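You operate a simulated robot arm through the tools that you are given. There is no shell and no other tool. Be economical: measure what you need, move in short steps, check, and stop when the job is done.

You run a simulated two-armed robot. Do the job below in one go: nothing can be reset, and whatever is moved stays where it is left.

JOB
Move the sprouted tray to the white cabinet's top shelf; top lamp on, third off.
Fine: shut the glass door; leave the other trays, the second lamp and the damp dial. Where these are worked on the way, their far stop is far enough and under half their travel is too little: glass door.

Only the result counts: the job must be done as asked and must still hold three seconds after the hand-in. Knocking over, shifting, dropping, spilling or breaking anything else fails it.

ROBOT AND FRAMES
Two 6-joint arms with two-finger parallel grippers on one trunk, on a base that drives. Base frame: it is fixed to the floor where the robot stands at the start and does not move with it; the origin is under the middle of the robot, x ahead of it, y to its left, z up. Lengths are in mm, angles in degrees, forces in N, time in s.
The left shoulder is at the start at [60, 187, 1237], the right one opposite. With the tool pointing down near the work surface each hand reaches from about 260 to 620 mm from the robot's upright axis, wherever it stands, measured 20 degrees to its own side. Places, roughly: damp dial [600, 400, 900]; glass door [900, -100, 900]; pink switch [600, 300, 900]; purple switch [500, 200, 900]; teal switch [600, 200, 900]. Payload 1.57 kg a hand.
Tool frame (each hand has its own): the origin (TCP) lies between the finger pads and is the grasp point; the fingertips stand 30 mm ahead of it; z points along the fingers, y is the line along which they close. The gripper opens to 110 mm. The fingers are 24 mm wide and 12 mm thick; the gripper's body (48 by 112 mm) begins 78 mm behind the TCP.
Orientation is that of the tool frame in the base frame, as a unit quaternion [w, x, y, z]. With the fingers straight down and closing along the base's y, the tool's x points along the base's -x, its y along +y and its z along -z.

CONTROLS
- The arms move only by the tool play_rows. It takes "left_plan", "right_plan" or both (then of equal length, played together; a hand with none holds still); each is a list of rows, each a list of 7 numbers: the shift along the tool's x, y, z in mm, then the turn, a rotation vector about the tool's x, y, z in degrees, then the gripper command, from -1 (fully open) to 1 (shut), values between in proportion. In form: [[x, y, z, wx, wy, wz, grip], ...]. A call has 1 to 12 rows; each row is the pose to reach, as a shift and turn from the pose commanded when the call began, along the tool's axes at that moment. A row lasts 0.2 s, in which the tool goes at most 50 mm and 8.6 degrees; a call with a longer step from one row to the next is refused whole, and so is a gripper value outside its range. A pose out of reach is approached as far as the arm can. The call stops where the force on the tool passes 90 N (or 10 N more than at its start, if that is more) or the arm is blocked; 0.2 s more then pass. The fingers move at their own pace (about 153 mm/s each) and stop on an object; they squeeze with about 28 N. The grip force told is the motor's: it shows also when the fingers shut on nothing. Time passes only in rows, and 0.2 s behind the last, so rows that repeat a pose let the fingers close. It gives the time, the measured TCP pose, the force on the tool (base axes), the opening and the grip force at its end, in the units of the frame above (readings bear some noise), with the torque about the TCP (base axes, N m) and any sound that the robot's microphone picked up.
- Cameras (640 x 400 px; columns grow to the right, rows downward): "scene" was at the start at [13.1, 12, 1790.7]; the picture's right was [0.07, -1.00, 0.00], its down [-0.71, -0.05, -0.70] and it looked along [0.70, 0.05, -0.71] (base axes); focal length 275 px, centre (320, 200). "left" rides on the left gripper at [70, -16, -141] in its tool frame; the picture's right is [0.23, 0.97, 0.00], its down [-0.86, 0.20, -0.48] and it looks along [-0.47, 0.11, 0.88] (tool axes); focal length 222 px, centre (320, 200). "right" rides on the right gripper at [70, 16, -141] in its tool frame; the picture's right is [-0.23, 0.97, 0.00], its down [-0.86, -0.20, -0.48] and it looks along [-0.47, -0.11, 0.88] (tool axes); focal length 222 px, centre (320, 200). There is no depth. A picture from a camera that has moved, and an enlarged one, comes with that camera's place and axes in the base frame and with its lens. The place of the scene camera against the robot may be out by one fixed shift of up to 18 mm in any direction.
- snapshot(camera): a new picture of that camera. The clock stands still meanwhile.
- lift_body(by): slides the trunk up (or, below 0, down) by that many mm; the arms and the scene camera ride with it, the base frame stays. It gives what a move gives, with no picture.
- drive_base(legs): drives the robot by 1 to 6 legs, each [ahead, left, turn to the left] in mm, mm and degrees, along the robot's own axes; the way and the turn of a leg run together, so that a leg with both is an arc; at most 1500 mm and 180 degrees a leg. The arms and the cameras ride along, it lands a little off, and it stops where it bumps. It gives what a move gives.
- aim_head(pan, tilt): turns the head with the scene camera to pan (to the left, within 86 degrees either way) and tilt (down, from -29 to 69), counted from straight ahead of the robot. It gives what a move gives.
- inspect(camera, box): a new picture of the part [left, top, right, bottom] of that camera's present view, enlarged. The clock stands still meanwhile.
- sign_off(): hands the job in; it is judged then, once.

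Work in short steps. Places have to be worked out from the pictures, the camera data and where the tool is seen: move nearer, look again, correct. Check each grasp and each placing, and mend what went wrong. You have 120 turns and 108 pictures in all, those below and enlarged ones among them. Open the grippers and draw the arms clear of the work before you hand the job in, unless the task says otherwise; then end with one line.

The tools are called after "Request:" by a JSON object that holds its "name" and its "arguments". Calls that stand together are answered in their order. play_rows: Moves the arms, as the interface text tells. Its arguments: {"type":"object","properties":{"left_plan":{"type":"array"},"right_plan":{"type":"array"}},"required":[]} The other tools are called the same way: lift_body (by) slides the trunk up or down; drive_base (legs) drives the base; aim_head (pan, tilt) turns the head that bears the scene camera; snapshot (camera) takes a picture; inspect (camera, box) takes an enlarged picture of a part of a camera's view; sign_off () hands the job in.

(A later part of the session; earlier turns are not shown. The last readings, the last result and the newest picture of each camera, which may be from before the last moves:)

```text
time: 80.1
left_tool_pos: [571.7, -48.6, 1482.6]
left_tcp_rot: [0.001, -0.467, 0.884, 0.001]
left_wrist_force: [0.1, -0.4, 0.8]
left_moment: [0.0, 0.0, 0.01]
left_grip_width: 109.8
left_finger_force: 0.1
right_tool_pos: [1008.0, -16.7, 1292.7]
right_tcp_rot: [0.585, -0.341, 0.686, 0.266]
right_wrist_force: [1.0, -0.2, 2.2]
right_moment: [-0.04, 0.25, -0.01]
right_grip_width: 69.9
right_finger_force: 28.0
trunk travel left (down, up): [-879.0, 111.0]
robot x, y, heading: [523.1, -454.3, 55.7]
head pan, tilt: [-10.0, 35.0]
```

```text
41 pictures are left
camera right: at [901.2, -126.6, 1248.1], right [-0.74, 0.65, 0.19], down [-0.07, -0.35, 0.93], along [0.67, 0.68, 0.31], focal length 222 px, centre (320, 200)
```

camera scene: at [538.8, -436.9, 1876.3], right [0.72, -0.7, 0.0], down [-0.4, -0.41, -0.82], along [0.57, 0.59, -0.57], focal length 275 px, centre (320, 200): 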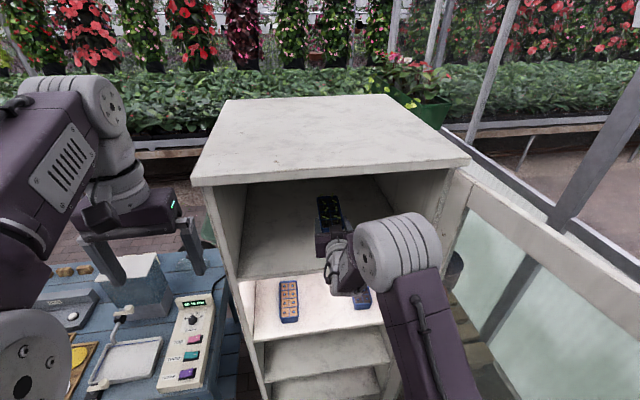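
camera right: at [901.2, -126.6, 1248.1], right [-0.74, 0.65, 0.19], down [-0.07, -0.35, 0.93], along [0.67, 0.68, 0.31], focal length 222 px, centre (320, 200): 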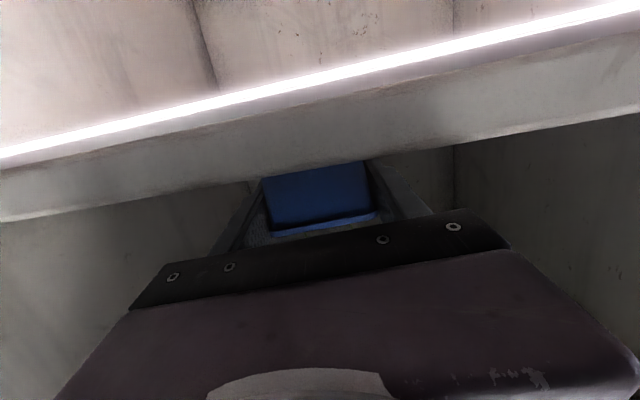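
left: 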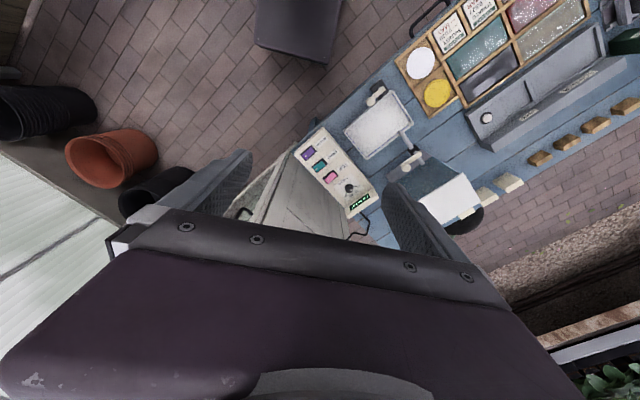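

Contact: vertical force rose from -2 to +2 N. I release gently.

Request:
{"name": "lift_body", "arguments": {"by": -1}}

Request:
{"name": "play_rows", "arguments": {"right_plan": [[0, 0, 0, 0, 0, 0, -0.3], [0, 0, 0, 0, 0, 0, -0.5], [0, 0, 0, 0, 0, 0, -0.6], [0, 0, 0, 0, 0, 0, -0.6]]}}

Request:
{"name": "snapshot", "arguments": {"camera": "scene"}}

Request:
{"name": "snapshot", "arguments": {"camera": "right"}}

```text
time: 80.6
left_tool_pos: [570.9, -48.2, 1481.1]
left_tcp_rot: [0.001, -0.467, 0.884, 0.001]
left_wrist_force: [-0.3, 0.6, -0.6]
left_moment: [-0.03, 0.0, -0.01]
left_grip_width: 110.0
left_finger_force: 0.1
right_tool_pos: [1008.5, -16.8, 1293.5]
right_tcp_rot: [0.586, -0.341, 0.686, 0.266]
right_wrist_force: [2.6, 0.3, 9.1]
right_moment: [-0.11, 0.53, -0.1]
right_grip_width: 70.1
right_finger_force: 28.7
trunk travel left (down, up): [-878.0, 112.0]
robot x, y, heading: [522.6, -453.1, 55.6]
head pan, tilt: [-10.0, 35.0]
```

```text
time: 81.6
left_tool_pos: [572.0, -49.2, 1481.8]
left_tcp_rot: [0.002, -0.467, 0.884, 0.001]
left_wrist_force: [-0.3, 0.1, 0.3]
left_moment: [-0.01, -0.01, 0.01]
left_grip_width: 110.0
left_finger_force: 0.1
right_tool_pos: [1007.6, -16.0, 1290.9]
right_tcp_rot: [0.585, -0.34, 0.687, 0.264]
right_wrist_force: [-1.2, -0.6, 0.6]
right_moment: [0.01, 0.01, 0.01]
right_grip_width: 88.0
right_finger_force: 0.1
trunk travel left (down, up): [-878.0, 112.0]
robot x, y, heading: [519.1, -454.3, 55.6]
head pan, tilt: [-10.0, 35.0]
```

```text
40 pictures are left
camera scene: at [542.3, -431.5, 1819.2], right [0.72, -0.7, 0.0], down [-0.4, -0.41, -0.82], along [0.57, 0.59, -0.57], focal length 275 px, centre (320, 200)
```

scene: 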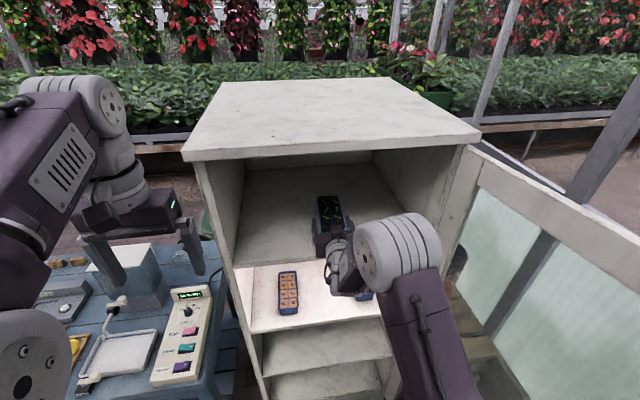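

```text
39 pictures are left
camera right: at [901.1, -126.7, 1246.5], right [-0.74, 0.65, 0.19], down [-0.07, -0.35, 0.93], along [0.67, 0.68, 0.31], focal length 222 px, centre (320, 200)
```

right: 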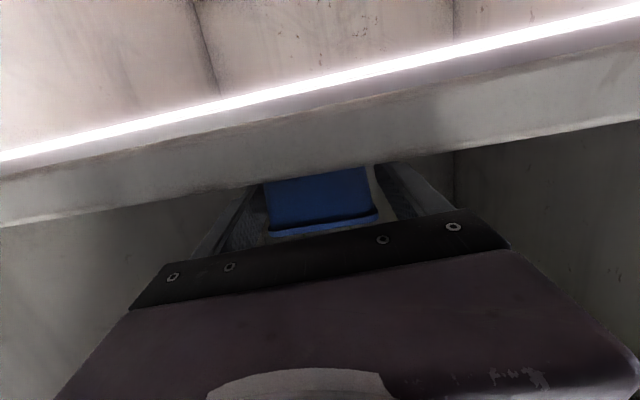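

Released. I open a bit wider, back the hand out horizontally 80 mm, and then drive back.

Request:
{"name": "play_rows", "arguments": {"right_plan": [[0, 0, 0, 0, 0, 0, -0.8], [0, 0, 0, 0, 0, 0, -0.8], [4, 0, -25, 0, 0, 0, -0.8], [9, 0, -50, 0, 0, 0, -0.8], [14, 0, -80, 0, 0, 0, -0.8]]}}

Request:
{"name": "drive_base", "arguments": {"legs": [[-250, 0, 0]]}}

Request:
{"name": "snapshot", "arguments": {"camera": "scene"}}

```text
time: 82.8
left_tool_pos: [571.6, -49.2, 1481.4]
left_tcp_rot: [0.0, -0.467, 0.884, 0.001]
left_wrist_force: [0.2, 0.9, 0.3]
left_moment: [0.0, -0.02, 0.04]
left_grip_width: 110.1
left_finger_force: 0.0
right_tool_pos: [953.6, -75.1, 1300.0]
right_tcp_rot: [0.586, -0.343, 0.687, 0.26]
right_wrist_force: [0.3, 0.1, -0.3]
right_moment: [-0.02, 0.0, 0.0]
right_grip_width: 99.0
right_finger_force: 0.0
right hand out of reach, approached as far as the arm can: row 5
trunk travel left (down, up): [-878.0, 112.0]
robot x, y, heading: [519.5, -454.3, 55.8]
head pan, tilt: [-10.0, 35.0]
```

```text
time: 84.6
left_tool_pos: [432.6, -252.6, 1480.8]
left_tcp_rot: [-0.002, -0.467, 0.884, 0.0]
left_wrist_force: [-0.1, 0.1, -0.4]
left_moment: [-0.02, 0.05, -0.01]
left_grip_width: 109.7
left_finger_force: 0.1
right_tool_pos: [817.3, -277.8, 1298.5]
right_tcp_rot: [0.585, -0.342, 0.688, 0.259]
right_wrist_force: [1.3, 0.3, 0.0]
right_moment: [0.02, 0.03, 0.01]
right_grip_width: 99.1
right_finger_force: 0.0
trunk travel left (down, up): [-878.0, 112.0]
robot x, y, heading: [383.5, -656.9, 55.5]
head pan, tilt: [-10.0, 35.0]
```

```text
38 pictures are left
camera scene: at [404.3, -633.9, 1819.1], right [0.71, -0.7, 0.0], down [-0.4, -0.41, -0.82], along [0.57, 0.58, -0.58], focal length 275 px, centre (320, 200)
```

scene: 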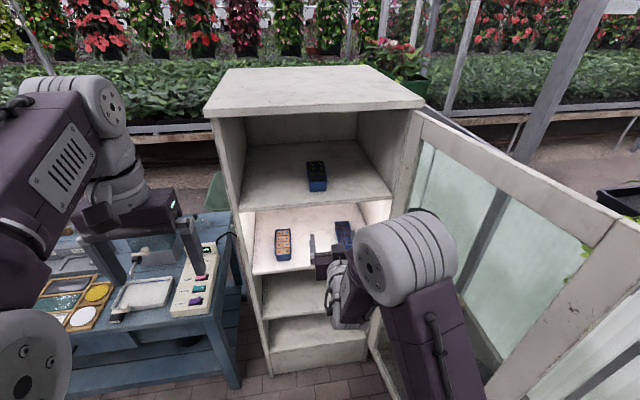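

The tray stands on the top shelf. Next come the switches: I fold the right arm back to tool-down and move the robot in front of the panel.

Request:
{"name": "play_rows", "arguments": {"right_plan": [[-14, -5, -20, 0, 7.3, 0, -0.8], [-28, -10, -40, 0, 14.6, 0, -0.8], [-42, -15, -60, 0, 21.9, 0, -0.8], [-56, -20, -80, 0, 29.2, 0, -0.8], [-70, -25, -100, 0, 36.5, 0, -0.8], [-84, -30, -120, 0, 43.8, 0, -0.8], [-98, -35, -140, 0, 51, 0, -0.8], [-112, -40, -160, 0, 58.3, 0, -0.8], [-126, -45, -180, 0, 65.6, 0, -0.8], [-140, -50, -200, 0, 72.9, 0, -0.8], [-154, -55, -220, 0, 80, 0, -0.8], [-154, -55, -220, 0, 80, 0, -0.8]]}}

Request:
{"name": "drive_base", "arguments": {"legs": [[0, 225, 0], [250, 0, 0]]}}

Request:
{"name": "aim_head", "arguments": {"pan": 10, "tilt": 55}}

Request:
{"name": "snapshot", "arguments": {"camera": "scene"}}

Request:
{"name": "snapshot", "arguments": {"camera": "left"}}

```text
time: 87.2
left_tool_pos: [432.0, -255.1, 1482.0]
left_tcp_rot: [0.001, -0.467, 0.884, 0.001]
left_wrist_force: [0.4, 0.1, 0.1]
left_moment: [-0.03, 0.02, 0.01]
left_grip_width: 110.1
left_finger_force: 0.0
right_tool_pos: [732.3, -455.9, 1492.1]
right_tcp_rot: [0.006, -0.429, 0.903, -0.021]
right_wrist_force: [-0.3, -0.3, 0.3]
right_moment: [0.01, 0.02, -0.01]
right_grip_width: 98.9
right_finger_force: 0.0
trunk travel left (down, up): [-878.0, 112.0]
robot x, y, heading: [383.4, -657.7, 55.4]
head pan, tilt: [-10.0, 35.0]
```

```text
time: 90.3
left_tool_pos: [385.8, 76.8, 1484.0]
left_tcp_rot: [0.003, -0.468, 0.884, 0.002]
left_wrist_force: [-0.6, -0.2, 0.2]
left_moment: [0.04, -0.02, 0.04]
left_grip_width: 110.0
left_finger_force: 0.1
right_tool_pos: [686.7, -122.8, 1492.8]
right_tcp_rot: [0.008, -0.429, 0.903, -0.021]
right_wrist_force: [-0.3, -0.1, 0.4]
right_moment: [0.03, 0.03, -0.01]
right_grip_width: 98.9
right_finger_force: 0.1
trunk travel left (down, up): [-878.0, 112.0]
robot x, y, heading: [336.8, -325.8, 55.7]
head pan, tilt: [-10.0, 35.0]
```

```text
time: 91.2
left_tool_pos: [388.8, 81.6, 1481.1]
left_tcp_rot: [0.001, -0.467, 0.884, 0.001]
left_wrist_force: [0.8, -0.5, 0.7]
left_moment: [-0.03, -0.02, -0.03]
left_grip_width: 110.0
left_finger_force: 0.1
right_tool_pos: [689.4, -119.1, 1491.5]
right_tcp_rot: [0.007, -0.43, 0.903, -0.022]
right_wrist_force: [0.4, 0.7, 0.3]
right_moment: [-0.04, 0.01, 0.01]
right_grip_width: 99.1
right_finger_force: 0.0
trunk travel left (down, up): [-878.0, 112.0]
robot x, y, heading: [339.1, -323.6, 55.6]
head pan, tilt: [10.0, 55.0]
```

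```text
37 pictures are left
camera scene: at [326.6, -298.7, 1791.0], right [0.91, -0.41, 0.0], down [-0.34, -0.75, -0.57], along [0.24, 0.52, -0.82], focal length 275 px, centre (320, 200)
```

scene: 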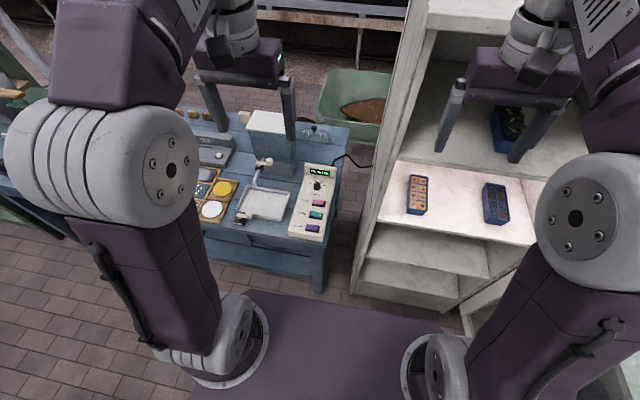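

```text
36 pictures are left
camera left: at [361.8, 13.4, 1622.0], right [-0.93, 0.36, 0.0], down [0.32, 0.82, 0.48], along [0.17, 0.45, -0.88], focal length 222 px, centre (320, 200)
```

left: 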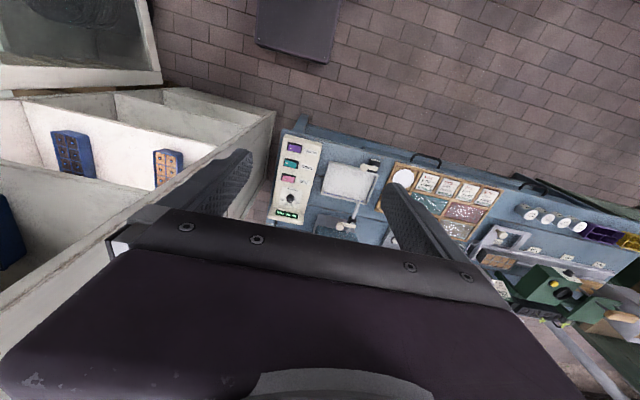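

I lower the trunk 330 and go 70 nearer, then look closely at the rockers.

Request:
{"name": "lift_body", "arguments": {"by": -330}}

Request:
{"name": "drive_base", "arguments": {"legs": [[70, 0, 0]]}}

Request:
{"name": "inspect", "arguments": {"camera": "left", "box": [200, 60, 360, 240]}}

Request:
{"name": "snapshot", "arguments": {"camera": "scene"}}

```text
time: 94.4
left_tool_pos: [387.0, 80.7, 1151.8]
left_tcp_rot: [0.001, -0.467, 0.884, 0.0]
left_wrist_force: [-0.7, 1.0, 0.2]
left_moment: [-0.02, -0.03, 0.03]
left_grip_width: 109.9
left_finger_force: 0.0
right_tool_pos: [688.8, -120.9, 1162.0]
right_tcp_rot: [0.007, -0.43, 0.903, -0.023]
right_wrist_force: [-0.8, 0.2, -0.3]
right_moment: [0.0, 0.04, 0.04]
right_grip_width: 99.3
right_finger_force: 0.0
trunk travel left (down, up): [-548.0, 442.0]
robot x, y, heading: [339.9, -325.6, 56.0]
head pan, tilt: [10.0, 55.0]
```

```text
time: 95.4
left_tool_pos: [428.0, 139.7, 1149.9]
left_tcp_rot: [0.001, -0.468, 0.884, 0.0]
left_wrist_force: [-0.3, 0.8, 0.1]
left_moment: [-0.02, 0.01, -0.01]
left_grip_width: 109.7
left_finger_force: 0.1
right_tool_pos: [728.2, -61.5, 1162.3]
right_tcp_rot: [0.006, -0.429, 0.903, -0.022]
right_wrist_force: [0.6, 0.5, 0.0]
right_moment: [-0.03, 0.03, 0.01]
right_grip_width: 98.9
right_finger_force: 0.1
trunk travel left (down, up): [-548.0, 442.0]
robot x, y, heading: [375.3, -267.7, 55.8]
head pan, tilt: [10.0, 55.0]
```

```text
2.22 times, centred on (280, 150) of left
camera zoom: at [401.8, 71.0, 1292.1], right [-0.93, 0.36, 0.0], down [0.32, 0.82, 0.48], along [0.17, 0.45, -0.88], focal length 494 px, centre (409, 311)
```

zoom: 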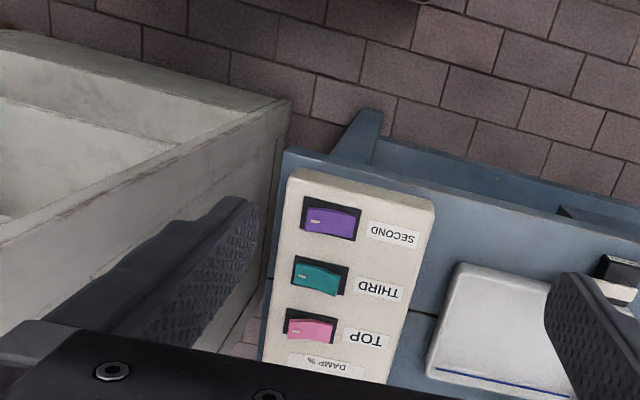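

```text
34 pictures are left
camera scene: at [366.2, -241.1, 1461.0], right [0.91, -0.41, 0.0], down [-0.34, -0.75, -0.57], along [0.24, 0.52, -0.82], focal length 275 px, centre (320, 200)
```

scene: 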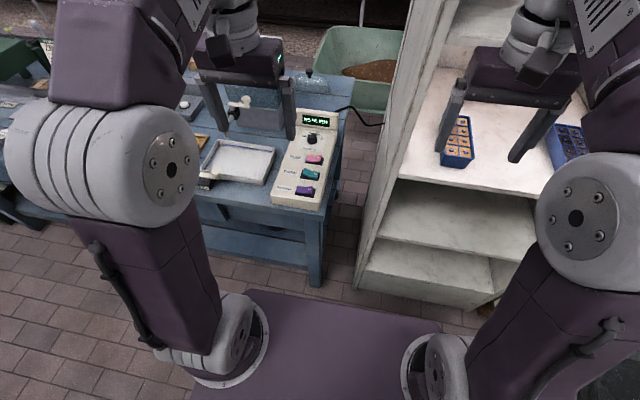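

I enlarge the three rockers strongly from both cameras.

Request:
{"name": "inspect", "arguments": {"camera": "left", "box": [250, 140, 310, 220]}}

Request:
{"name": "inspect", "arguments": {"camera": "scene", "box": [270, 105, 350, 215]}}

```text
5.00 times, centred on (280, 180) of left
camera zoom: at [401.8, 71.0, 1292.1], right [-0.93, 0.36, 0.0], down [0.32, 0.82, 0.48], along [0.17, 0.45, -0.88], focal length 1111 px, centre (520, 300)
```

zoom: 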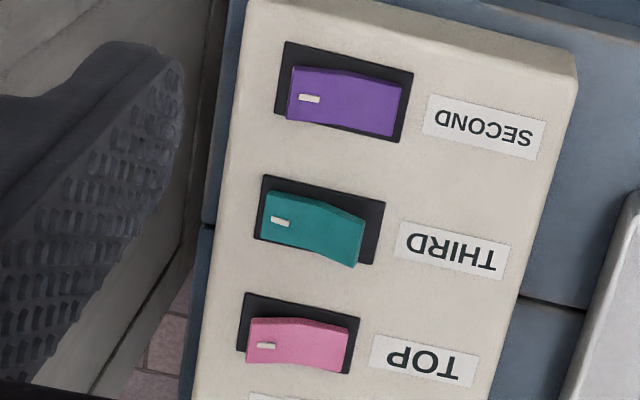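

```text
3.64 times, centred on (310, 160) of scene
camera zoom: at [366.2, -241.1, 1461.0], right [0.91, -0.41, 0.0], down [-0.34, -0.75, -0.57], along [0.24, 0.52, -0.82], focal length 1001 px, centre (356, 346)
```

zoom: 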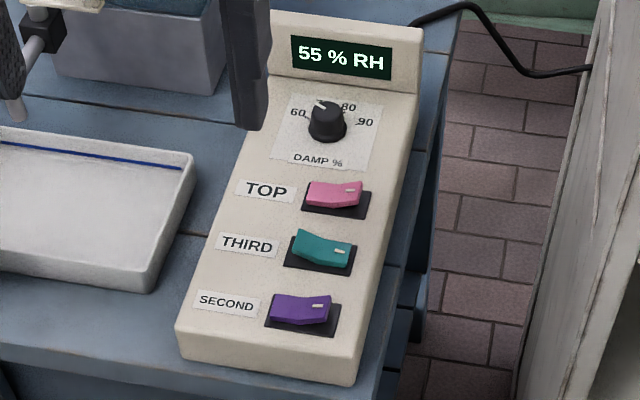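

Panel order TOP–THIRD–SECOND matches the shelves counted from below: the lit tray shelf is the third. Teal (marked end pressed) is on; pink and purple are off. From two left-camera views, pink is at (592, 280, 846) and teal at (558, 231, 846). I move the closed left hand above pink's raised right end.

Request:
{"name": "play_rows", "arguments": {"left_plan": [[-42, -14, 0, 0, 0, 0, 1], [-84, -29, 0, 0, 0, 0, 1], [-126, -43, 0, 0, 0, 0, 1], [-168, -58, 0, 0, 0, 0, 1], [-208, -72, 0, 0, 0, 0, 1], [-208, -72, 48, 0, 0, 0, 1], [-208, -72, 96, 0, 0, 0, 1], [-208, -72, 144, 0, 0, 0, 1], [-208, -72, 192, 0, 0, 0, 1], [-208, -72, 235, 0, 0, 0, 1], [-208, -72, 235, 0, 0, 0, 1]]}}

Request:
{"name": "snapshot", "arguments": {"camera": "left"}}

Request:
{"name": "inspect", "arguments": {"camera": "scene", "box": [250, 85, 370, 215]}}

```text
time: 97.8
left_tool_pos: [607.3, 274.0, 919.6]
left_tcp_rot: [0.001, -0.467, 0.884, 0.0]
left_wrist_force: [0.5, 0.4, -0.5]
left_moment: [0.02, -0.01, -0.01]
left_grip_width: 0.2
left_finger_force: 21.2
left hand out of reach, approached as far as the arm can: row 2, 3, 4, 5, 6, 7, 8, 9
right_tool_pos: [727.5, -63.0, 1161.8]
right_tcp_rot: [0.007, -0.43, 0.903, -0.021]
right_wrist_force: [0.6, -0.1, -0.8]
right_moment: [-0.02, -0.02, -0.02]
right_grip_width: 99.2
right_finger_force: 0.0
trunk travel left (down, up): [-548.0, 442.0]
robot x, y, heading: [373.1, -263.0, 55.6]
head pan, tilt: [10.0, 55.0]
```

```text
31 pictures are left
camera left: at [580.4, 205.6, 1060.2], right [-0.93, 0.36, 0.0], down [0.32, 0.82, 0.48], along [0.17, 0.45, -0.88], focal length 222 px, centre (320, 200)
```

left: 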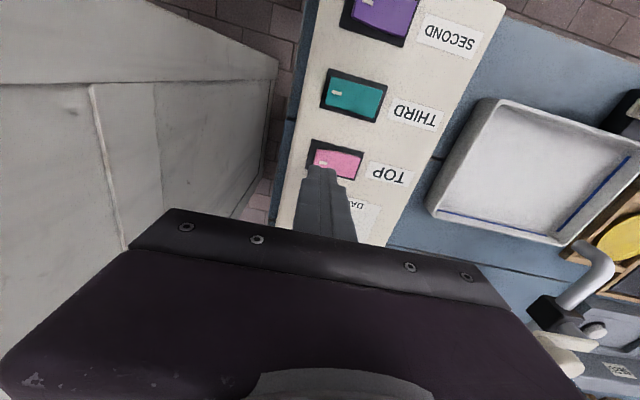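

```text
3.08 times, centred on (310, 150) of scene
camera zoom: at [365.4, -242.5, 1461.0], right [0.91, -0.41, 0.0], down [-0.34, -0.75, -0.57], along [0.24, 0.52, -0.82], focal length 847 px, centre (351, 354)
```

zoom: 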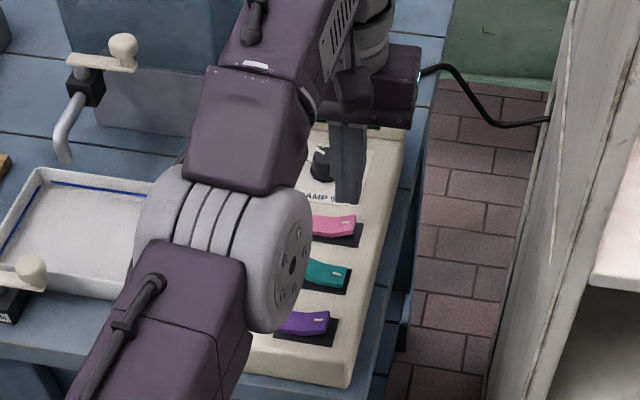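

Re-triangulated, pink is at (591, 281, 846) and the tip stands above its right half at z 890. I descend 28 mm and then in 3 mm steps while reading the force.

Request:
{"name": "play_rows", "arguments": {"left_plan": [[4, 1, 12, 0, 0, 0, 1], [4, 1, 24, 0, 0, 0, 1], [4, 1, 30, 0, 0, 0, 1], [4, 1, 33, 0, 0, 0, 1], [4, 1, 33, 0, 0, 0, 1]]}}

Request:
{"name": "play_rows", "arguments": {"left_plan": [[0, 0, 3, 0, 0, 0, 1], [0, 0, 5, 0, 0, 0, 1], [0, 0, 5, 0, 0, 0, 1]]}}

Request:
{"name": "inspect", "arguments": {"camera": "left", "box": [270, 60, 430, 220]}}

```text
time: 99.0
left_tool_pos: [611.6, 277.9, 890.9]
left_tcp_rot: [0.0, -0.467, 0.884, 0.0]
left_wrist_force: [0.8, -0.6, -0.2]
left_moment: [-0.03, 0.0, -0.03]
left_grip_width: 0.0
left_finger_force: 21.2
left hand out of reach, approached as far as the arm can: row 1, 2, 3, 4, 5
right_tool_pos: [729.8, -62.0, 1161.0]
right_tcp_rot: [0.006, -0.429, 0.903, -0.021]
right_wrist_force: [0.5, -0.6, 0.0]
right_moment: [-0.01, -0.02, 0.02]
right_grip_width: 99.2
right_finger_force: 0.0
trunk travel left (down, up): [-548.0, 442.0]
robot x, y, heading: [379.6, -264.4, 55.8]
head pan, tilt: [10.0, 55.0]
```

```text
time: 99.8
left_tool_pos: [613.3, 278.0, 888.0]
left_tcp_rot: [0.002, -0.466, 0.885, 0.001]
left_wrist_force: [5.1, -3.2, 8.2]
left_moment: [-0.07, -0.06, 0.04]
left_grip_width: 0.0
left_finger_force: 21.7
right_tool_pos: [728.5, -64.3, 1161.0]
right_tcp_rot: [0.007, -0.429, 0.903, -0.021]
right_wrist_force: [1.4, -0.1, -0.2]
right_moment: [0.01, 0.0, 0.01]
right_grip_width: 99.2
right_finger_force: 0.1
trunk travel left (down, up): [-548.0, 442.0]
robot x, y, heading: [382.2, -261.3, 55.7]
head pan, tilt: [10.0, 55.0]
heard: click
```

```text
2.50 times, centred on (350, 140) of left
camera zoom: at [587.5, 209.7, 1028.3], right [-0.93, 0.36, 0.0], down [0.32, 0.82, 0.48], along [0.17, 0.45, -0.88], focal length 555 px, centre (245, 350)
```

zoom: 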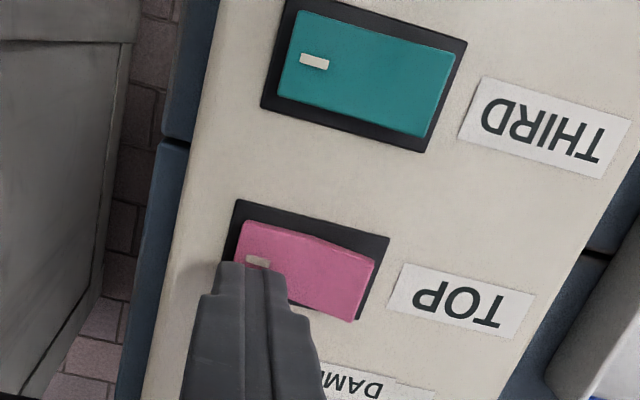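

A click was heard, and pink now tilts like an "on" rocker. I raise the hand, move above teal's raised left end, and check the lamps.

Request:
{"name": "play_rows", "arguments": {"left_plan": [[0, 0, -20, 0, 0, 0, 1], [0, 0, -40, 0, 0, 0, 1], [35, 17, -40, 0, 0, 0, 1], [70, 34, -40, 0, 0, 0, 1], [70, 34, -40, 0, 0, 0, 1]]}}

Request:
{"name": "snapshot", "arguments": {"camera": "left"}}

Request:
{"name": "snapshot", "arguments": {"camera": "scene"}}

```text
time: 101.0
left_tool_pos: [545.4, 239.9, 926.0]
left_tcp_rot: [0.001, -0.467, 0.884, 0.0]
left_wrist_force: [-0.4, 0.9, 0.9]
left_moment: [-0.01, 0.02, -0.01]
left_grip_width: 0.0
left_finger_force: 21.3
left hand out of reach, approached as far as the arm can: row 2
right_tool_pos: [729.3, -61.9, 1162.2]
right_tcp_rot: [0.006, -0.429, 0.903, -0.022]
right_wrist_force: [0.2, -0.1, -0.4]
right_moment: [-0.02, 0.01, -0.01]
right_grip_width: 99.1
right_finger_force: 0.0
trunk travel left (down, up): [-548.0, 442.0]
robot x, y, heading: [376.3, -264.3, 55.5]
head pan, tilt: [10.0, 55.0]
```

```text
28 pictures are left
camera left: at [519.9, 171.2, 1067.0], right [-0.93, 0.36, 0.0], down [0.32, 0.82, 0.48], along [0.17, 0.45, -0.88], focal length 222 px, centre (320, 200)
```

left: 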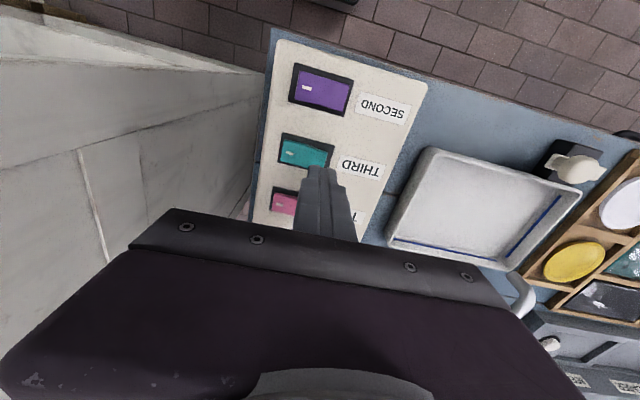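

```text
27 pictures are left
camera scene: at [366.5, -241.2, 1460.9], right [0.91, -0.41, 0.0], down [-0.34, -0.75, -0.57], along [0.24, 0.52, -0.82], focal length 275 px, centre (320, 200)
```

scene: 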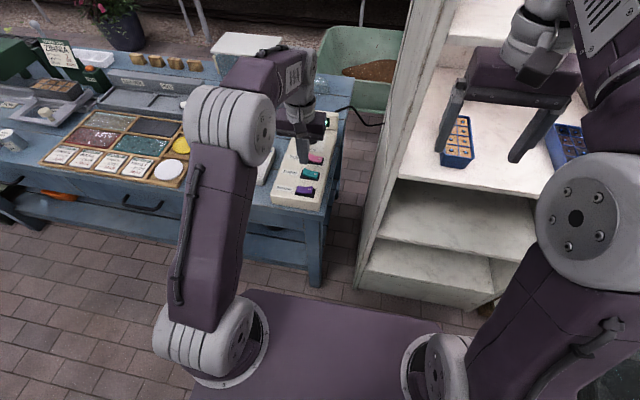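

The top shelf is now brighter. The tip stands above teal's left half; I press down the same way.

Request:
{"name": "play_rows", "arguments": {"left_plan": [[3, 0, 12, 0, 0, 0, 1], [3, 0, 24, 0, 0, 0, 1], [3, 0, 32, 0, 0, 0, 1], [3, 0, 35, 0, 0, 0, 1], [3, 0, 38, 0, 0, 0, 1], [3, 0, 38, 0, 0, 0, 1]]}}

```text
time: 102.4
left_tool_pos: [542.5, 238.8, 888.5]
left_tcp_rot: [0.001, -0.468, 0.884, 0.0]
left_wrist_force: [-2.6, 4.6, 5.4]
left_moment: [0.06, 0.07, -0.02]
left_grip_width: 0.0
left_finger_force: 21.1
right_tool_pos: [728.3, -62.2, 1162.8]
right_tcp_rot: [0.007, -0.43, 0.902, -0.022]
right_wrist_force: [-0.6, 0.0, -0.5]
right_moment: [-0.02, 0.02, 0.0]
right_grip_width: 99.0
right_finger_force: 0.1
trunk travel left (down, up): [-548.0, 442.0]
robot x, y, heading: [376.4, -263.5, 55.3]
head pan, tilt: [10.0, 55.0]
heard: click
```

A second click. I raise the left hand and check rockers and lamps.

Request:
{"name": "play_rows", "arguments": {"left_plan": [[0, 0, -40, 0, 0, 0, 1], [20, 0, -80, 0, 0, 0, 1], [50, 0, -120, 0, 0, 0, 1], [85, 0, -150, 0, 0, 0, 1], [120, 10, -185, 0, 0, 0, 1], [150, 20, -220, 0, 0, 0, 1], [180, 30, -250, 0, 0, 0, 1]]}}

Request:
{"name": "inspect", "arguments": {"camera": "scene", "box": [250, 85, 370, 215]}}

Request:
{"name": "snapshot", "arguments": {"camera": "scene"}}

```text
refused: row 5 steps farther than a row can; nothing moved
```

```text
3.08 times, centred on (310, 150) of scene
camera zoom: at [364.9, -241.7, 1461.0], right [0.91, -0.41, 0.0], down [-0.34, -0.75, -0.57], along [0.24, 0.52, -0.82], focal length 847 px, centre (351, 354)
```

zoom: 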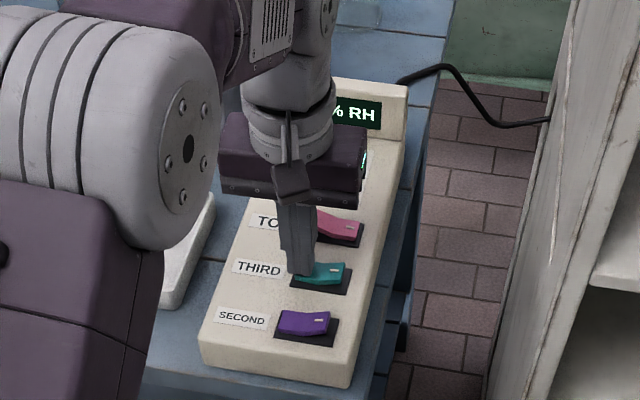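

```text
25 pictures are left
camera scene: at [364.9, -241.7, 1461.0], right [0.91, -0.41, 0.0], down [-0.34, -0.75, -0.57], along [0.24, 0.52, -0.82], focal length 275 px, centre (320, 200)
```

scene: 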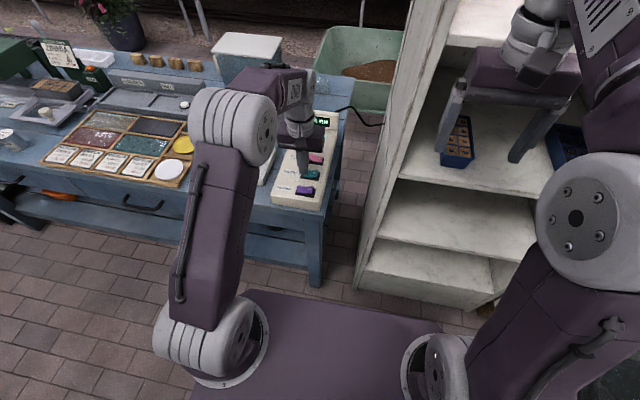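

The tray shelf is now dark and the top shelf bright; teal is flipped. I raise the left hand with smaller steps.

Request:
{"name": "play_rows", "arguments": {"left_plan": [[0, 0, -40, 0, 0, 0, 1], [0, 0, -80, 0, 0, 0, 1], [20, 0, -120, 0, 0, 0, 0.5], [45, 0, -155, 0, 0, 0, 0], [70, 5, -190, 0, 0, 0, -0.5], [95, 10, -225, 0, 0, 0, -1], [120, 15, -260, 0, 0, 0, -1], [150, 20, -290, 0, 0, 0, -1]]}}

Request:
{"name": "drive_base", "arguments": {"legs": [[-320, 0, 0]]}}

Request:
{"name": "aim_head", "arguments": {"pan": -25, "tilt": 45}}

Request:
{"name": "snapshot", "arguments": {"camera": "scene"}}

```text
time: 104.2
left_tool_pos: [441.5, 125.1, 1180.7]
left_tcp_rot: [0.001, -0.467, 0.884, 0.001]
left_wrist_force: [-0.4, -0.8, -0.4]
left_moment: [-0.03, -0.04, -0.04]
left_grip_width: 110.0
left_finger_force: 0.0
right_tool_pos: [728.6, -62.9, 1162.6]
right_tcp_rot: [0.008, -0.429, 0.903, -0.022]
right_wrist_force: [0.0, -0.6, 0.1]
right_moment: [0.03, -0.02, -0.02]
right_grip_width: 99.0
right_finger_force: 0.1
trunk travel left (down, up): [-548.0, 442.0]
robot x, y, heading: [374.0, -263.6, 55.4]
head pan, tilt: [10.0, 55.0]
```

```text
time: 106.3
left_tool_pos: [268.4, -132.5, 1182.5]
left_tcp_rot: [0.001, -0.463, 0.886, 0.0]
left_wrist_force: [0.8, -0.4, -0.6]
left_moment: [0.0, -0.04, 0.02]
left_grip_width: 110.1
left_finger_force: 0.0
right_tool_pos: [551.8, -324.5, 1161.4]
right_tcp_rot: [0.006, -0.425, 0.905, -0.022]
right_wrist_force: [-0.3, 0.5, 0.4]
right_moment: [0.0, -0.02, 0.03]
right_grip_width: 99.1
right_finger_force: 0.0
trunk travel left (down, up): [-548.0, 442.0]
robot x, y, heading: [198.9, -520.9, 55.3]
head pan, tilt: [10.0, 55.0]
```

```text
time: 107.4
left_tool_pos: [267.4, -134.0, 1180.4]
left_tcp_rot: [0.001, -0.463, 0.886, 0.0]
left_wrist_force: [0.6, 0.3, 0.2]
left_moment: [0.0, -0.02, 0.0]
left_grip_width: 110.1
left_finger_force: 0.1
right_tool_pos: [552.4, -323.7, 1161.4]
right_tcp_rot: [0.006, -0.425, 0.905, -0.022]
right_wrist_force: [0.0, -0.4, 0.2]
right_moment: [0.0, 0.01, -0.02]
right_grip_width: 99.0
right_finger_force: 0.0
trunk travel left (down, up): [-548.0, 442.0]
robot x, y, heading: [196.0, -521.7, 55.1]
head pan, tilt: [-25.0, 45.0]
```

```text
24 pictures are left
camera scene: at [227.6, -524.9, 1474.4], right [0.5, -0.86, 0.0], down [-0.61, -0.36, -0.71], along [0.61, 0.36, -0.71], focal length 275 px, centre (320, 200)
```

scene: 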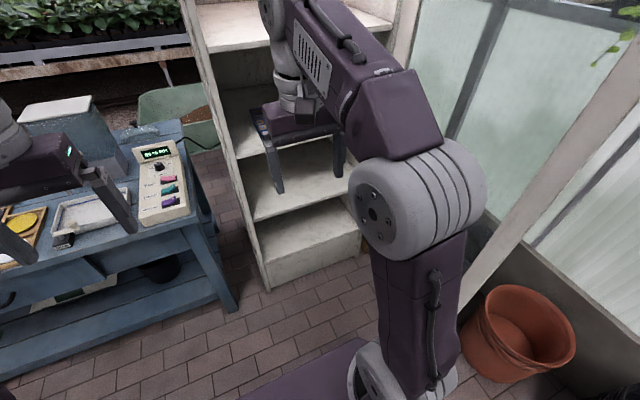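

Lamps are done. Now the door, swung to about 125°: I plan to straddle its top rail from above with the right hand and draw it round. I raise the trunk and look.

Request:
{"name": "lift_body", "arguments": {"by": 436}}

Request:
{"name": "aim_head", "arguments": {"pan": -35, "tilt": 42}}

Request:
{"name": "snapshot", "arguments": {"camera": "scene"}}

```text
refused: 436 is not a number from -400 to 400
```

```text
time: 108.1
left_tool_pos: [268.3, -132.8, 1180.1]
left_tcp_rot: [0.001, -0.463, 0.886, 0.0]
left_wrist_force: [-0.3, 0.3, 0.2]
left_moment: [-0.03, -0.01, -0.02]
left_grip_width: 109.8
left_finger_force: 0.1
right_tool_pos: [552.6, -324.2, 1161.9]
right_tcp_rot: [0.007, -0.425, 0.905, -0.022]
right_wrist_force: [-0.3, 0.8, 0.0]
right_moment: [-0.03, 0.02, 0.01]
right_grip_width: 98.9
right_finger_force: 0.0
trunk travel left (down, up): [-548.0, 442.0]
robot x, y, heading: [195.9, -524.7, 55.1]
head pan, tilt: [-35.0, 42.0]
```

```text
23 pictures are left
camera scene: at [235.8, -536.9, 1478.7], right [0.35, -0.94, 0.0], down [-0.63, -0.23, -0.74], along [0.7, 0.26, -0.67], focal length 275 px, centre (320, 200)
```

scene: 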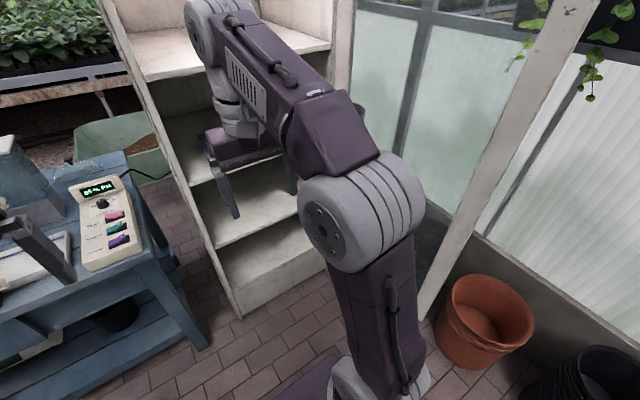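

The door's free edge is near (965, -800), about 106° open. I raise the trunk, turn right to face the door, and find its top rail.

Request:
{"name": "lift_body", "arguments": {"by": 400}}

Request:
{"name": "drive_base", "arguments": {"legs": [[0, 0, -50]]}}

Request:
{"name": "aim_head", "arguments": {"pan": 0, "tilt": 30}}

Request:
{"name": "snapshot", "arguments": {"camera": "scene"}}

Request:
{"name": "snapshot", "arguments": {"camera": "right"}}

```text
time: 111.9
left_tool_pos: [267.5, -133.3, 1579.5]
left_tcp_rot: [0.001, -0.463, 0.886, 0.001]
left_wrist_force: [0.3, 0.8, -0.3]
left_moment: [-0.01, 0.03, 0.01]
left_grip_width: 110.1
left_finger_force: 0.1
right_tool_pos: [552.0, -324.0, 1560.7]
right_tcp_rot: [0.007, -0.425, 0.905, -0.022]
right_wrist_force: [0.4, -0.2, -0.4]
right_moment: [-0.03, -0.01, 0.0]
right_grip_width: 99.1
right_finger_force: 0.0
trunk travel left (down, up): [-948.0, 42.0]
robot x, y, heading: [201.0, -523.4, 55.3]
head pan, tilt: [-35.0, 42.0]
```

```text
time: 114.6
left_tool_pos: [541.7, -324.1, 1579.1]
left_tcp_rot: [0.001, -0.046, 0.999, 0.001]
left_wrist_force: [-0.4, -0.2, 0.6]
left_moment: [0.01, -0.02, -0.03]
left_grip_width: 110.2
left_finger_force: 0.2
right_tool_pos: [578.1, -663.6, 1562.5]
right_tcp_rot: [-0.003, -0.003, 1.0, -0.023]
right_wrist_force: [0.3, 0.2, 0.2]
right_moment: [-0.03, 0.0, -0.01]
right_grip_width: 98.9
right_finger_force: 0.0
trunk travel left (down, up): [-948.0, 42.0]
robot x, y, heading: [198.6, -524.3, 5.2]
head pan, tilt: [-35.0, 42.0]
```

```text
time: 115.6
left_tool_pos: [542.1, -324.7, 1579.4]
left_tcp_rot: [0.0, -0.046, 0.999, 0.0]
left_wrist_force: [-0.1, -0.7, -0.6]
left_moment: [0.03, 0.01, 0.01]
left_grip_width: 110.1
left_finger_force: 0.1
right_tool_pos: [578.8, -665.5, 1561.2]
right_tcp_rot: [-0.003, -0.004, 1.0, -0.022]
right_wrist_force: [-0.2, -0.1, -0.2]
right_moment: [0.02, -0.03, 0.03]
right_grip_width: 98.9
right_finger_force: 0.1
trunk travel left (down, up): [-948.0, 42.0]
robot x, y, heading: [199.4, -522.4, 5.5]
head pan, tilt: [0.0, 30.0]
```

```text
22 pictures are left
camera scene: at [221.9, -514.2, 1897.0], right [0.09, -1.0, 0.0], down [-0.5, -0.05, -0.87], along [0.86, 0.08, -0.5], focal length 275 px, centre (320, 200)
```

scene: 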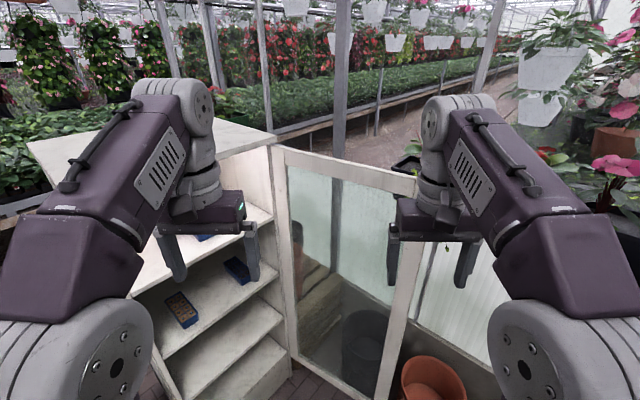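

```text
21 pictures are left
camera right: at [509.0, -643.2, 1702.2], right [0.22, 0.97, -0.04], down [0.86, -0.17, 0.48], along [0.46, -0.14, -0.88], focal length 222 px, centre (320, 200)
```

right: 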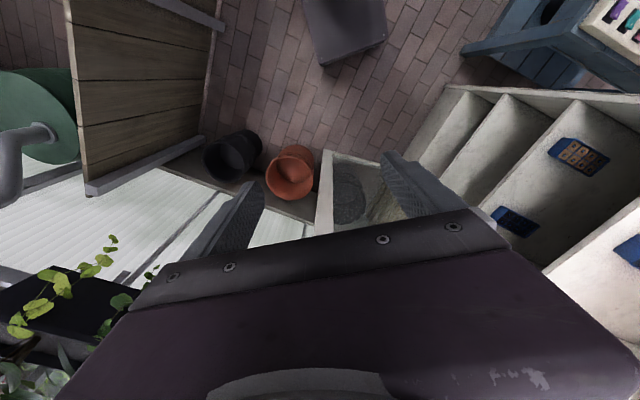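

The door's top rail is at z ≈ 1560, its free end near (953, -737), open ≈ 102°. I close the fingers as a post, lower slightly, and drive so the hand stands just short of the free end.

Request:
{"name": "play_rows", "arguments": {"right_plan": [[0, 0, 15, 0, 0, 0, 0.3], [0, 0, 30, 0, 0, 0, 1], [0, 0, 30, 0, 0, 0, 1]]}}

Request:
{"name": "drive_base", "arguments": {"legs": [[290, -130, 0]]}}

Request:
{"name": "snapshot", "arguments": {"camera": "scene"}}

Request:
{"name": "snapshot", "arguments": {"camera": "right"}}

```text
time: 116.4
left_tool_pos: [541.0, -324.8, 1579.7]
left_tcp_rot: [0.001, -0.045, 0.999, 0.0]
left_wrist_force: [0.2, 0.1, -0.2]
left_moment: [-0.02, 0.0, -0.02]
left_grip_width: 110.3
left_finger_force: 0.1
right_tool_pos: [579.7, -665.6, 1530.9]
right_tcp_rot: [-0.003, -0.004, 1.0, -0.023]
right_wrist_force: [0.6, 1.0, -0.4]
right_moment: [0.0, 0.01, 0.01]
right_grip_width: 0.2
right_finger_force: 21.3
trunk travel left (down, up): [-948.0, 42.0]
robot x, y, heading: [198.3, -521.7, 5.3]
head pan, tilt: [0.0, 30.0]
```

```text
time: 118.5
left_tool_pos: [849.0, -426.5, 1581.9]
left_tcp_rot: [0.001, -0.046, 0.999, 0.0]
left_wrist_force: [-0.7, -0.2, -0.4]
left_moment: [-0.01, -0.05, -0.02]
left_grip_width: 109.7
left_finger_force: 0.1
right_tool_pos: [883.1, -766.8, 1531.4]
right_tcp_rot: [-0.002, -0.004, 1.0, -0.022]
right_wrist_force: [-0.3, 1.4, -0.1]
right_moment: [-0.01, -0.01, -0.03]
right_grip_width: 0.3
right_finger_force: 21.4
trunk travel left (down, up): [-948.0, 42.0]
robot x, y, heading: [510.6, -627.0, 5.1]
head pan, tilt: [0.0, 30.0]
```

```text
20 pictures are left
camera scene: at [528.2, -615.2, 1897.1], right [0.09, -1.0, 0.0], down [-0.5, -0.05, -0.87], along [0.86, 0.08, -0.5], focal length 275 px, centre (320, 200)
```

scene: 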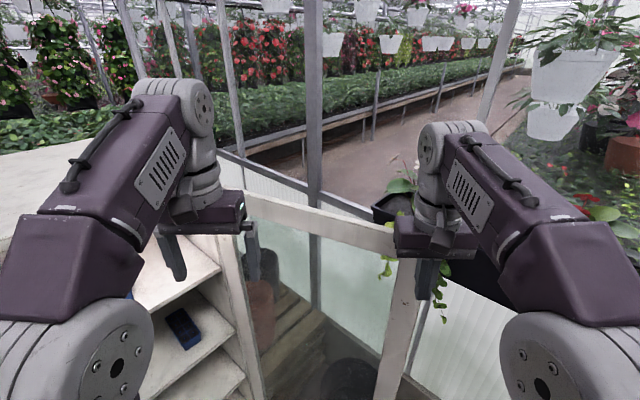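

```text
19 pictures are left
camera right: at [815.7, -745.1, 1672.2], right [0.22, 0.97, -0.05], down [0.86, -0.17, 0.48], along [0.46, -0.14, -0.87], focal length 222 px, centre (320, 200)
```

right: 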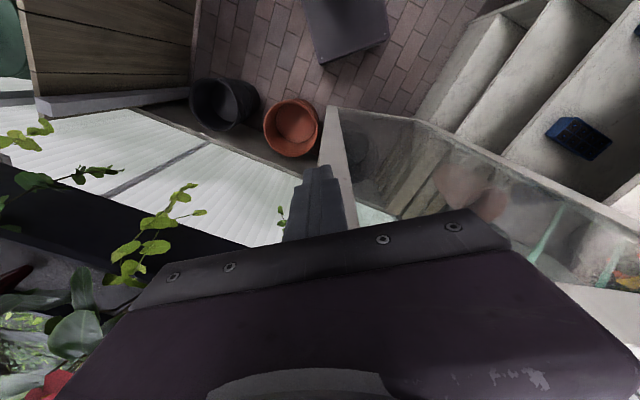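

The finger post stands just south-west of the free end. I take it south, east and back north to get behind the door's outer face.

Request:
{"name": "play_rows", "arguments": {"right_plan": [[0, -35, 0, 0, 0, 0, 1], [-45, -35, 0, 0, 0, 0, 1], [-90, -35, 0, 0, 0, 0, 1], [-137, -35, 0, 0, 0, 0, 1], [-140, 0, 0, 0, 0, 0, 1], [-140, 35, 0, 0, 0, 0, 1], [-140, 75, 0, 0, 0, 0, 1]]}}

Request:
{"name": "snapshot", "arguments": {"camera": "scene"}}

Request:
{"name": "snapshot", "arguments": {"camera": "right"}}

```text
time: 119.3
left_tool_pos: [840.1, -427.0, 1581.2]
left_tcp_rot: [0.005, -0.044, 0.999, 0.0]
left_wrist_force: [0.1, 0.3, -1.0]
left_moment: [-0.02, -0.09, -0.01]
left_grip_width: 110.1
left_finger_force: 0.0
right_tool_pos: [930.6, -803.9, 1534.1]
right_tcp_rot: [-0.021, -0.005, 0.999, -0.024]
right_wrist_force: [-1.7, 0.6, 0.5]
right_moment: [-0.02, -0.08, -0.02]
right_grip_width: 0.0
right_finger_force: 21.6
trunk travel left (down, up): [-948.0, 42.0]
robot x, y, heading: [507.9, -626.8, 5.5]
head pan, tilt: [0.0, 30.0]
stopped in row 3 (right hand): the force on the tool passed its limit at 100 N (the readings are from after the stop); the commanded pose is now the measured one
```

```text
18 pictures are left
camera scene: at [518.3, -616.0, 1897.3], right [0.09, -1.0, 0.0], down [-0.49, -0.05, -0.87], along [0.87, 0.08, -0.49], focal length 275 px, centre (320, 200)
```

scene: 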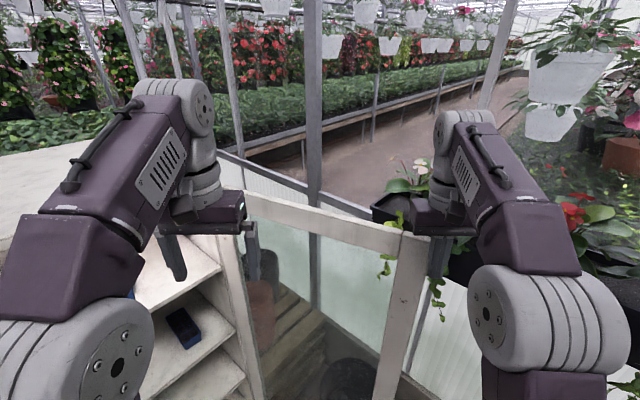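

```text
17 pictures are left
camera right: at [866.3, -781.7, 1677.4], right [0.22, 0.97, -0.05], down [0.88, -0.17, 0.45], along [0.43, -0.14, -0.89], focal length 222 px, centre (320, 200)
```

right: 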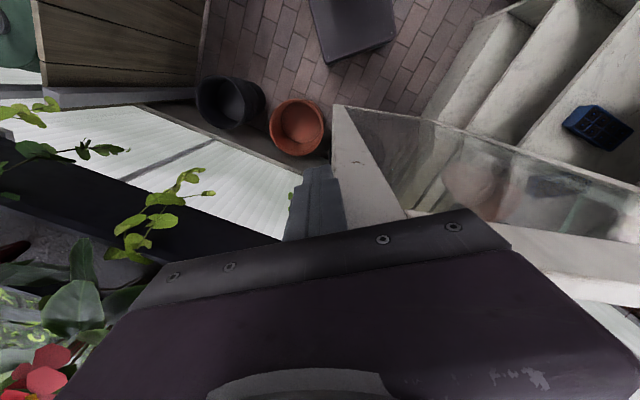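

The post ran into the inner side of the free end: it reaches to about (957, -790), farther south than I judged. I back off, go 50 further south, and then east and north round it.

Request:
{"name": "play_rows", "arguments": {"right_plan": [[15, 0, 0, 0, 0, 0, 1], [15, -30, 0, 0, 0, 0, 1], [15, -60, 0, 0, 0, 0, 1], [-25, -62, 0, 0, 0, 0, 1], [-65, -62, 0, 0, 0, 0, 1], [-105, -62, 0, 0, 0, 0, 1], [-105, -62, 0, 0, 0, 0, 1]]}}

Request:
{"name": "snapshot", "arguments": {"camera": "right"}}

```text
time: 120.9
left_tool_pos: [851.2, -427.8, 1577.8]
left_tcp_rot: [0.001, -0.045, 0.999, 0.0]
left_wrist_force: [-0.2, 0.3, 0.8]
left_moment: [0.0, -0.02, 0.0]
left_grip_width: 110.3
left_finger_force: 0.1
right_tool_pos: [1004.2, -861.7, 1498.6]
right_tcp_rot: [-0.024, -0.003, 0.999, -0.023]
right_wrist_force: [-0.8, 0.3, 0.3]
right_moment: [0.0, 0.02, 0.0]
right_grip_width: 0.1
right_finger_force: 21.5
right hand out of reach, approached as far as the arm can: row 5, 6, 7
trunk travel left (down, up): [-948.0, 42.0]
robot x, y, heading: [511.4, -627.7, 5.4]
head pan, tilt: [0.0, 30.0]
```

```text
16 pictures are left
camera right: at [940.3, -840.3, 1641.9], right [0.22, 0.97, -0.05], down [0.88, -0.17, 0.45], along [0.43, -0.14, -0.89], focal length 222 px, centre (320, 200)
```

right: 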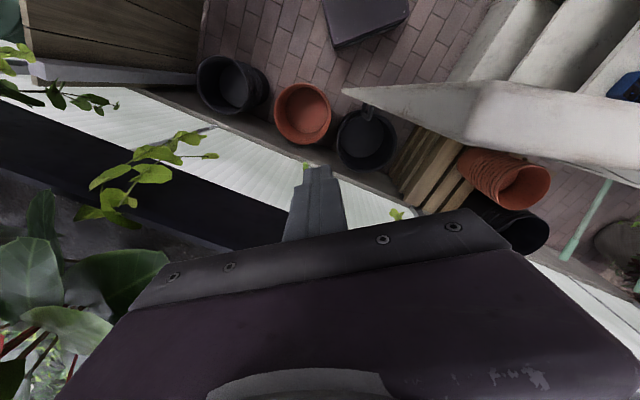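

The hand is now on the outer side of the free end. I raise the trunk 25 for clearance and move north behind the door's outer face.

Request:
{"name": "lift_body", "arguments": {"by": 25}}

Request:
{"name": "play_rows", "arguments": {"right_plan": [[0, 35, 0, 0, 0, 0, 1], [0, 70, 0, 0, 0, 0, 1], [0, 110, 0, 0, 0, 0, 1], [0, 130, 0, 0, 0, 0, 1]]}}

Request:
{"name": "snapshot", "arguments": {"camera": "right"}}

```text
time: 121.6
left_tool_pos: [851.9, -428.7, 1604.9]
left_tcp_rot: [0.002, -0.045, 0.999, 0.0]
left_wrist_force: [-0.8, -0.5, 0.2]
left_moment: [0.01, 0.02, 0.04]
left_grip_width: 110.0
left_finger_force: 0.1
right_tool_pos: [1003.7, -861.7, 1523.5]
right_tcp_rot: [-0.023, -0.004, 0.999, -0.022]
right_wrist_force: [-0.7, -0.4, 0.2]
right_moment: [-0.01, -0.01, 0.0]
right_grip_width: 0.0
right_finger_force: 21.3
trunk travel left (down, up): [-973.0, 17.0]
robot x, y, heading: [510.0, -624.0, 5.3]
head pan, tilt: [0.0, 30.0]
```

```text
time: 122.6
left_tool_pos: [853.5, -427.9, 1603.6]
left_tcp_rot: [0.0, -0.046, 0.999, 0.0]
left_wrist_force: [0.1, 0.0, 0.8]
left_moment: [-0.01, -0.03, 0.04]
left_grip_width: 110.2
left_finger_force: 0.2
right_tool_pos: [1004.8, -732.2, 1516.8]
right_tcp_rot: [-0.023, -0.004, 0.999, -0.022]
right_wrist_force: [0.5, 0.4, 0.5]
right_moment: [-0.02, 0.01, 0.01]
right_grip_width: 0.0
right_finger_force: 21.2
trunk travel left (down, up): [-973.0, 17.0]
robot x, y, heading: [514.0, -625.7, 5.3]
head pan, tilt: [0.0, 30.0]
```

```text
15 pictures are left
camera right: at [941.1, -710.7, 1660.3], right [0.22, 0.97, -0.05], down [0.88, -0.17, 0.45], along [0.43, -0.15, -0.89], focal length 222 px, centre (320, 200)
```

right: 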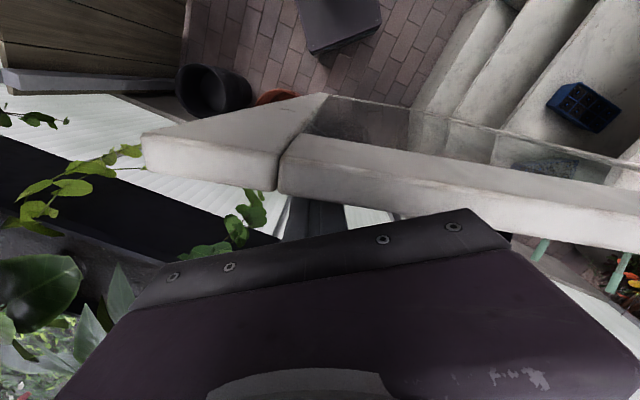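

The finger post is behind the door's outer face, just below its top rail. I swing the door shut-wards by driving the base along the arc about the hinge.

Request:
{"name": "drive_base", "arguments": {"legs": [[-101, 56, 0], [-101, 94, 0]]}}

Request:
{"name": "snapshot", "arguments": {"camera": "scene"}}

```text
time: 124.7
left_tool_pos: [638.5, -296.0, 1603.6]
left_tcp_rot: [0.0, -0.047, 0.999, 0.001]
left_wrist_force: [0.1, -0.1, -0.3]
left_moment: [-0.01, -0.04, 0.0]
left_grip_width: 110.0
left_finger_force: 0.1
right_tool_pos: [789.9, -600.8, 1516.4]
right_tcp_rot: [-0.024, -0.004, 0.999, -0.022]
right_wrist_force: [-0.8, -0.3, -0.2]
right_moment: [-0.01, -0.01, 0.0]
right_grip_width: 0.0
right_finger_force: 22.0
trunk travel left (down, up): [-973.0, 17.0]
robot x, y, heading: [292.8, -493.8, 5.3]
head pan, tilt: [0.0, 30.0]
```

```text
14 pictures are left
camera scene: at [319.2, -486.2, 1922.0], right [0.09, -1.0, 0.0], down [-0.5, -0.05, -0.87], along [0.86, 0.08, -0.5], focal length 275 px, centre (320, 200)
```

scene: 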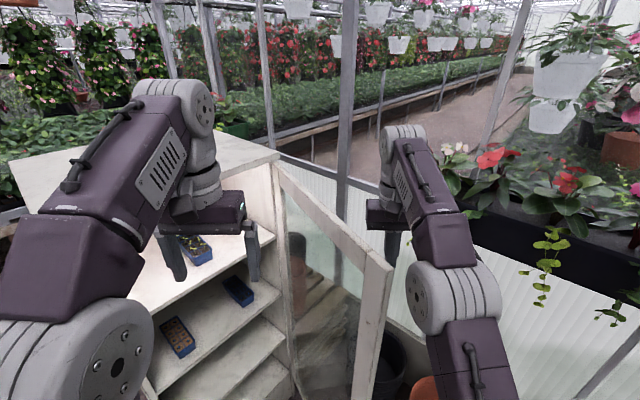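

The door follows (about 80° open). I continue the arc.

Request:
{"name": "drive_base", "arguments": {"legs": [[-74, 116, 0], [-41, 131, 0]]}}

Request:
{"name": "snapshot", "arguments": {"camera": "scene"}}

```text
time: 127.0
left_tool_pos: [501.2, -59.7, 1604.4]
left_tcp_rot: [0.0, -0.045, 0.999, 0.001]
left_wrist_force: [0.6, -0.6, -0.6]
left_moment: [-0.01, -0.01, 0.02]
left_grip_width: 109.9
left_finger_force: 0.0
right_tool_pos: [652.3, -364.5, 1515.3]
right_tcp_rot: [-0.024, -0.005, 0.999, -0.021]
right_wrist_force: [-0.3, 0.2, -0.1]
right_moment: [0.03, -0.02, -0.02]
right_grip_width: 0.0
right_finger_force: 20.9
trunk travel left (down, up): [-973.0, 17.0]
robot x, y, heading: [155.8, -254.5, 5.2]
head pan, tilt: [0.0, 30.0]
```

```text
13 pictures are left
camera scene: at [181.2, -248.9, 1922.0], right [0.09, -1.0, 0.0], down [-0.5, -0.04, -0.87], along [0.86, 0.08, -0.5], focal length 275 px, centre (320, 200)
```

scene: 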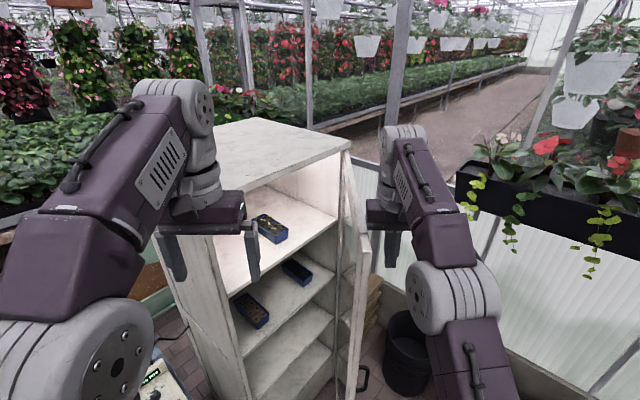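

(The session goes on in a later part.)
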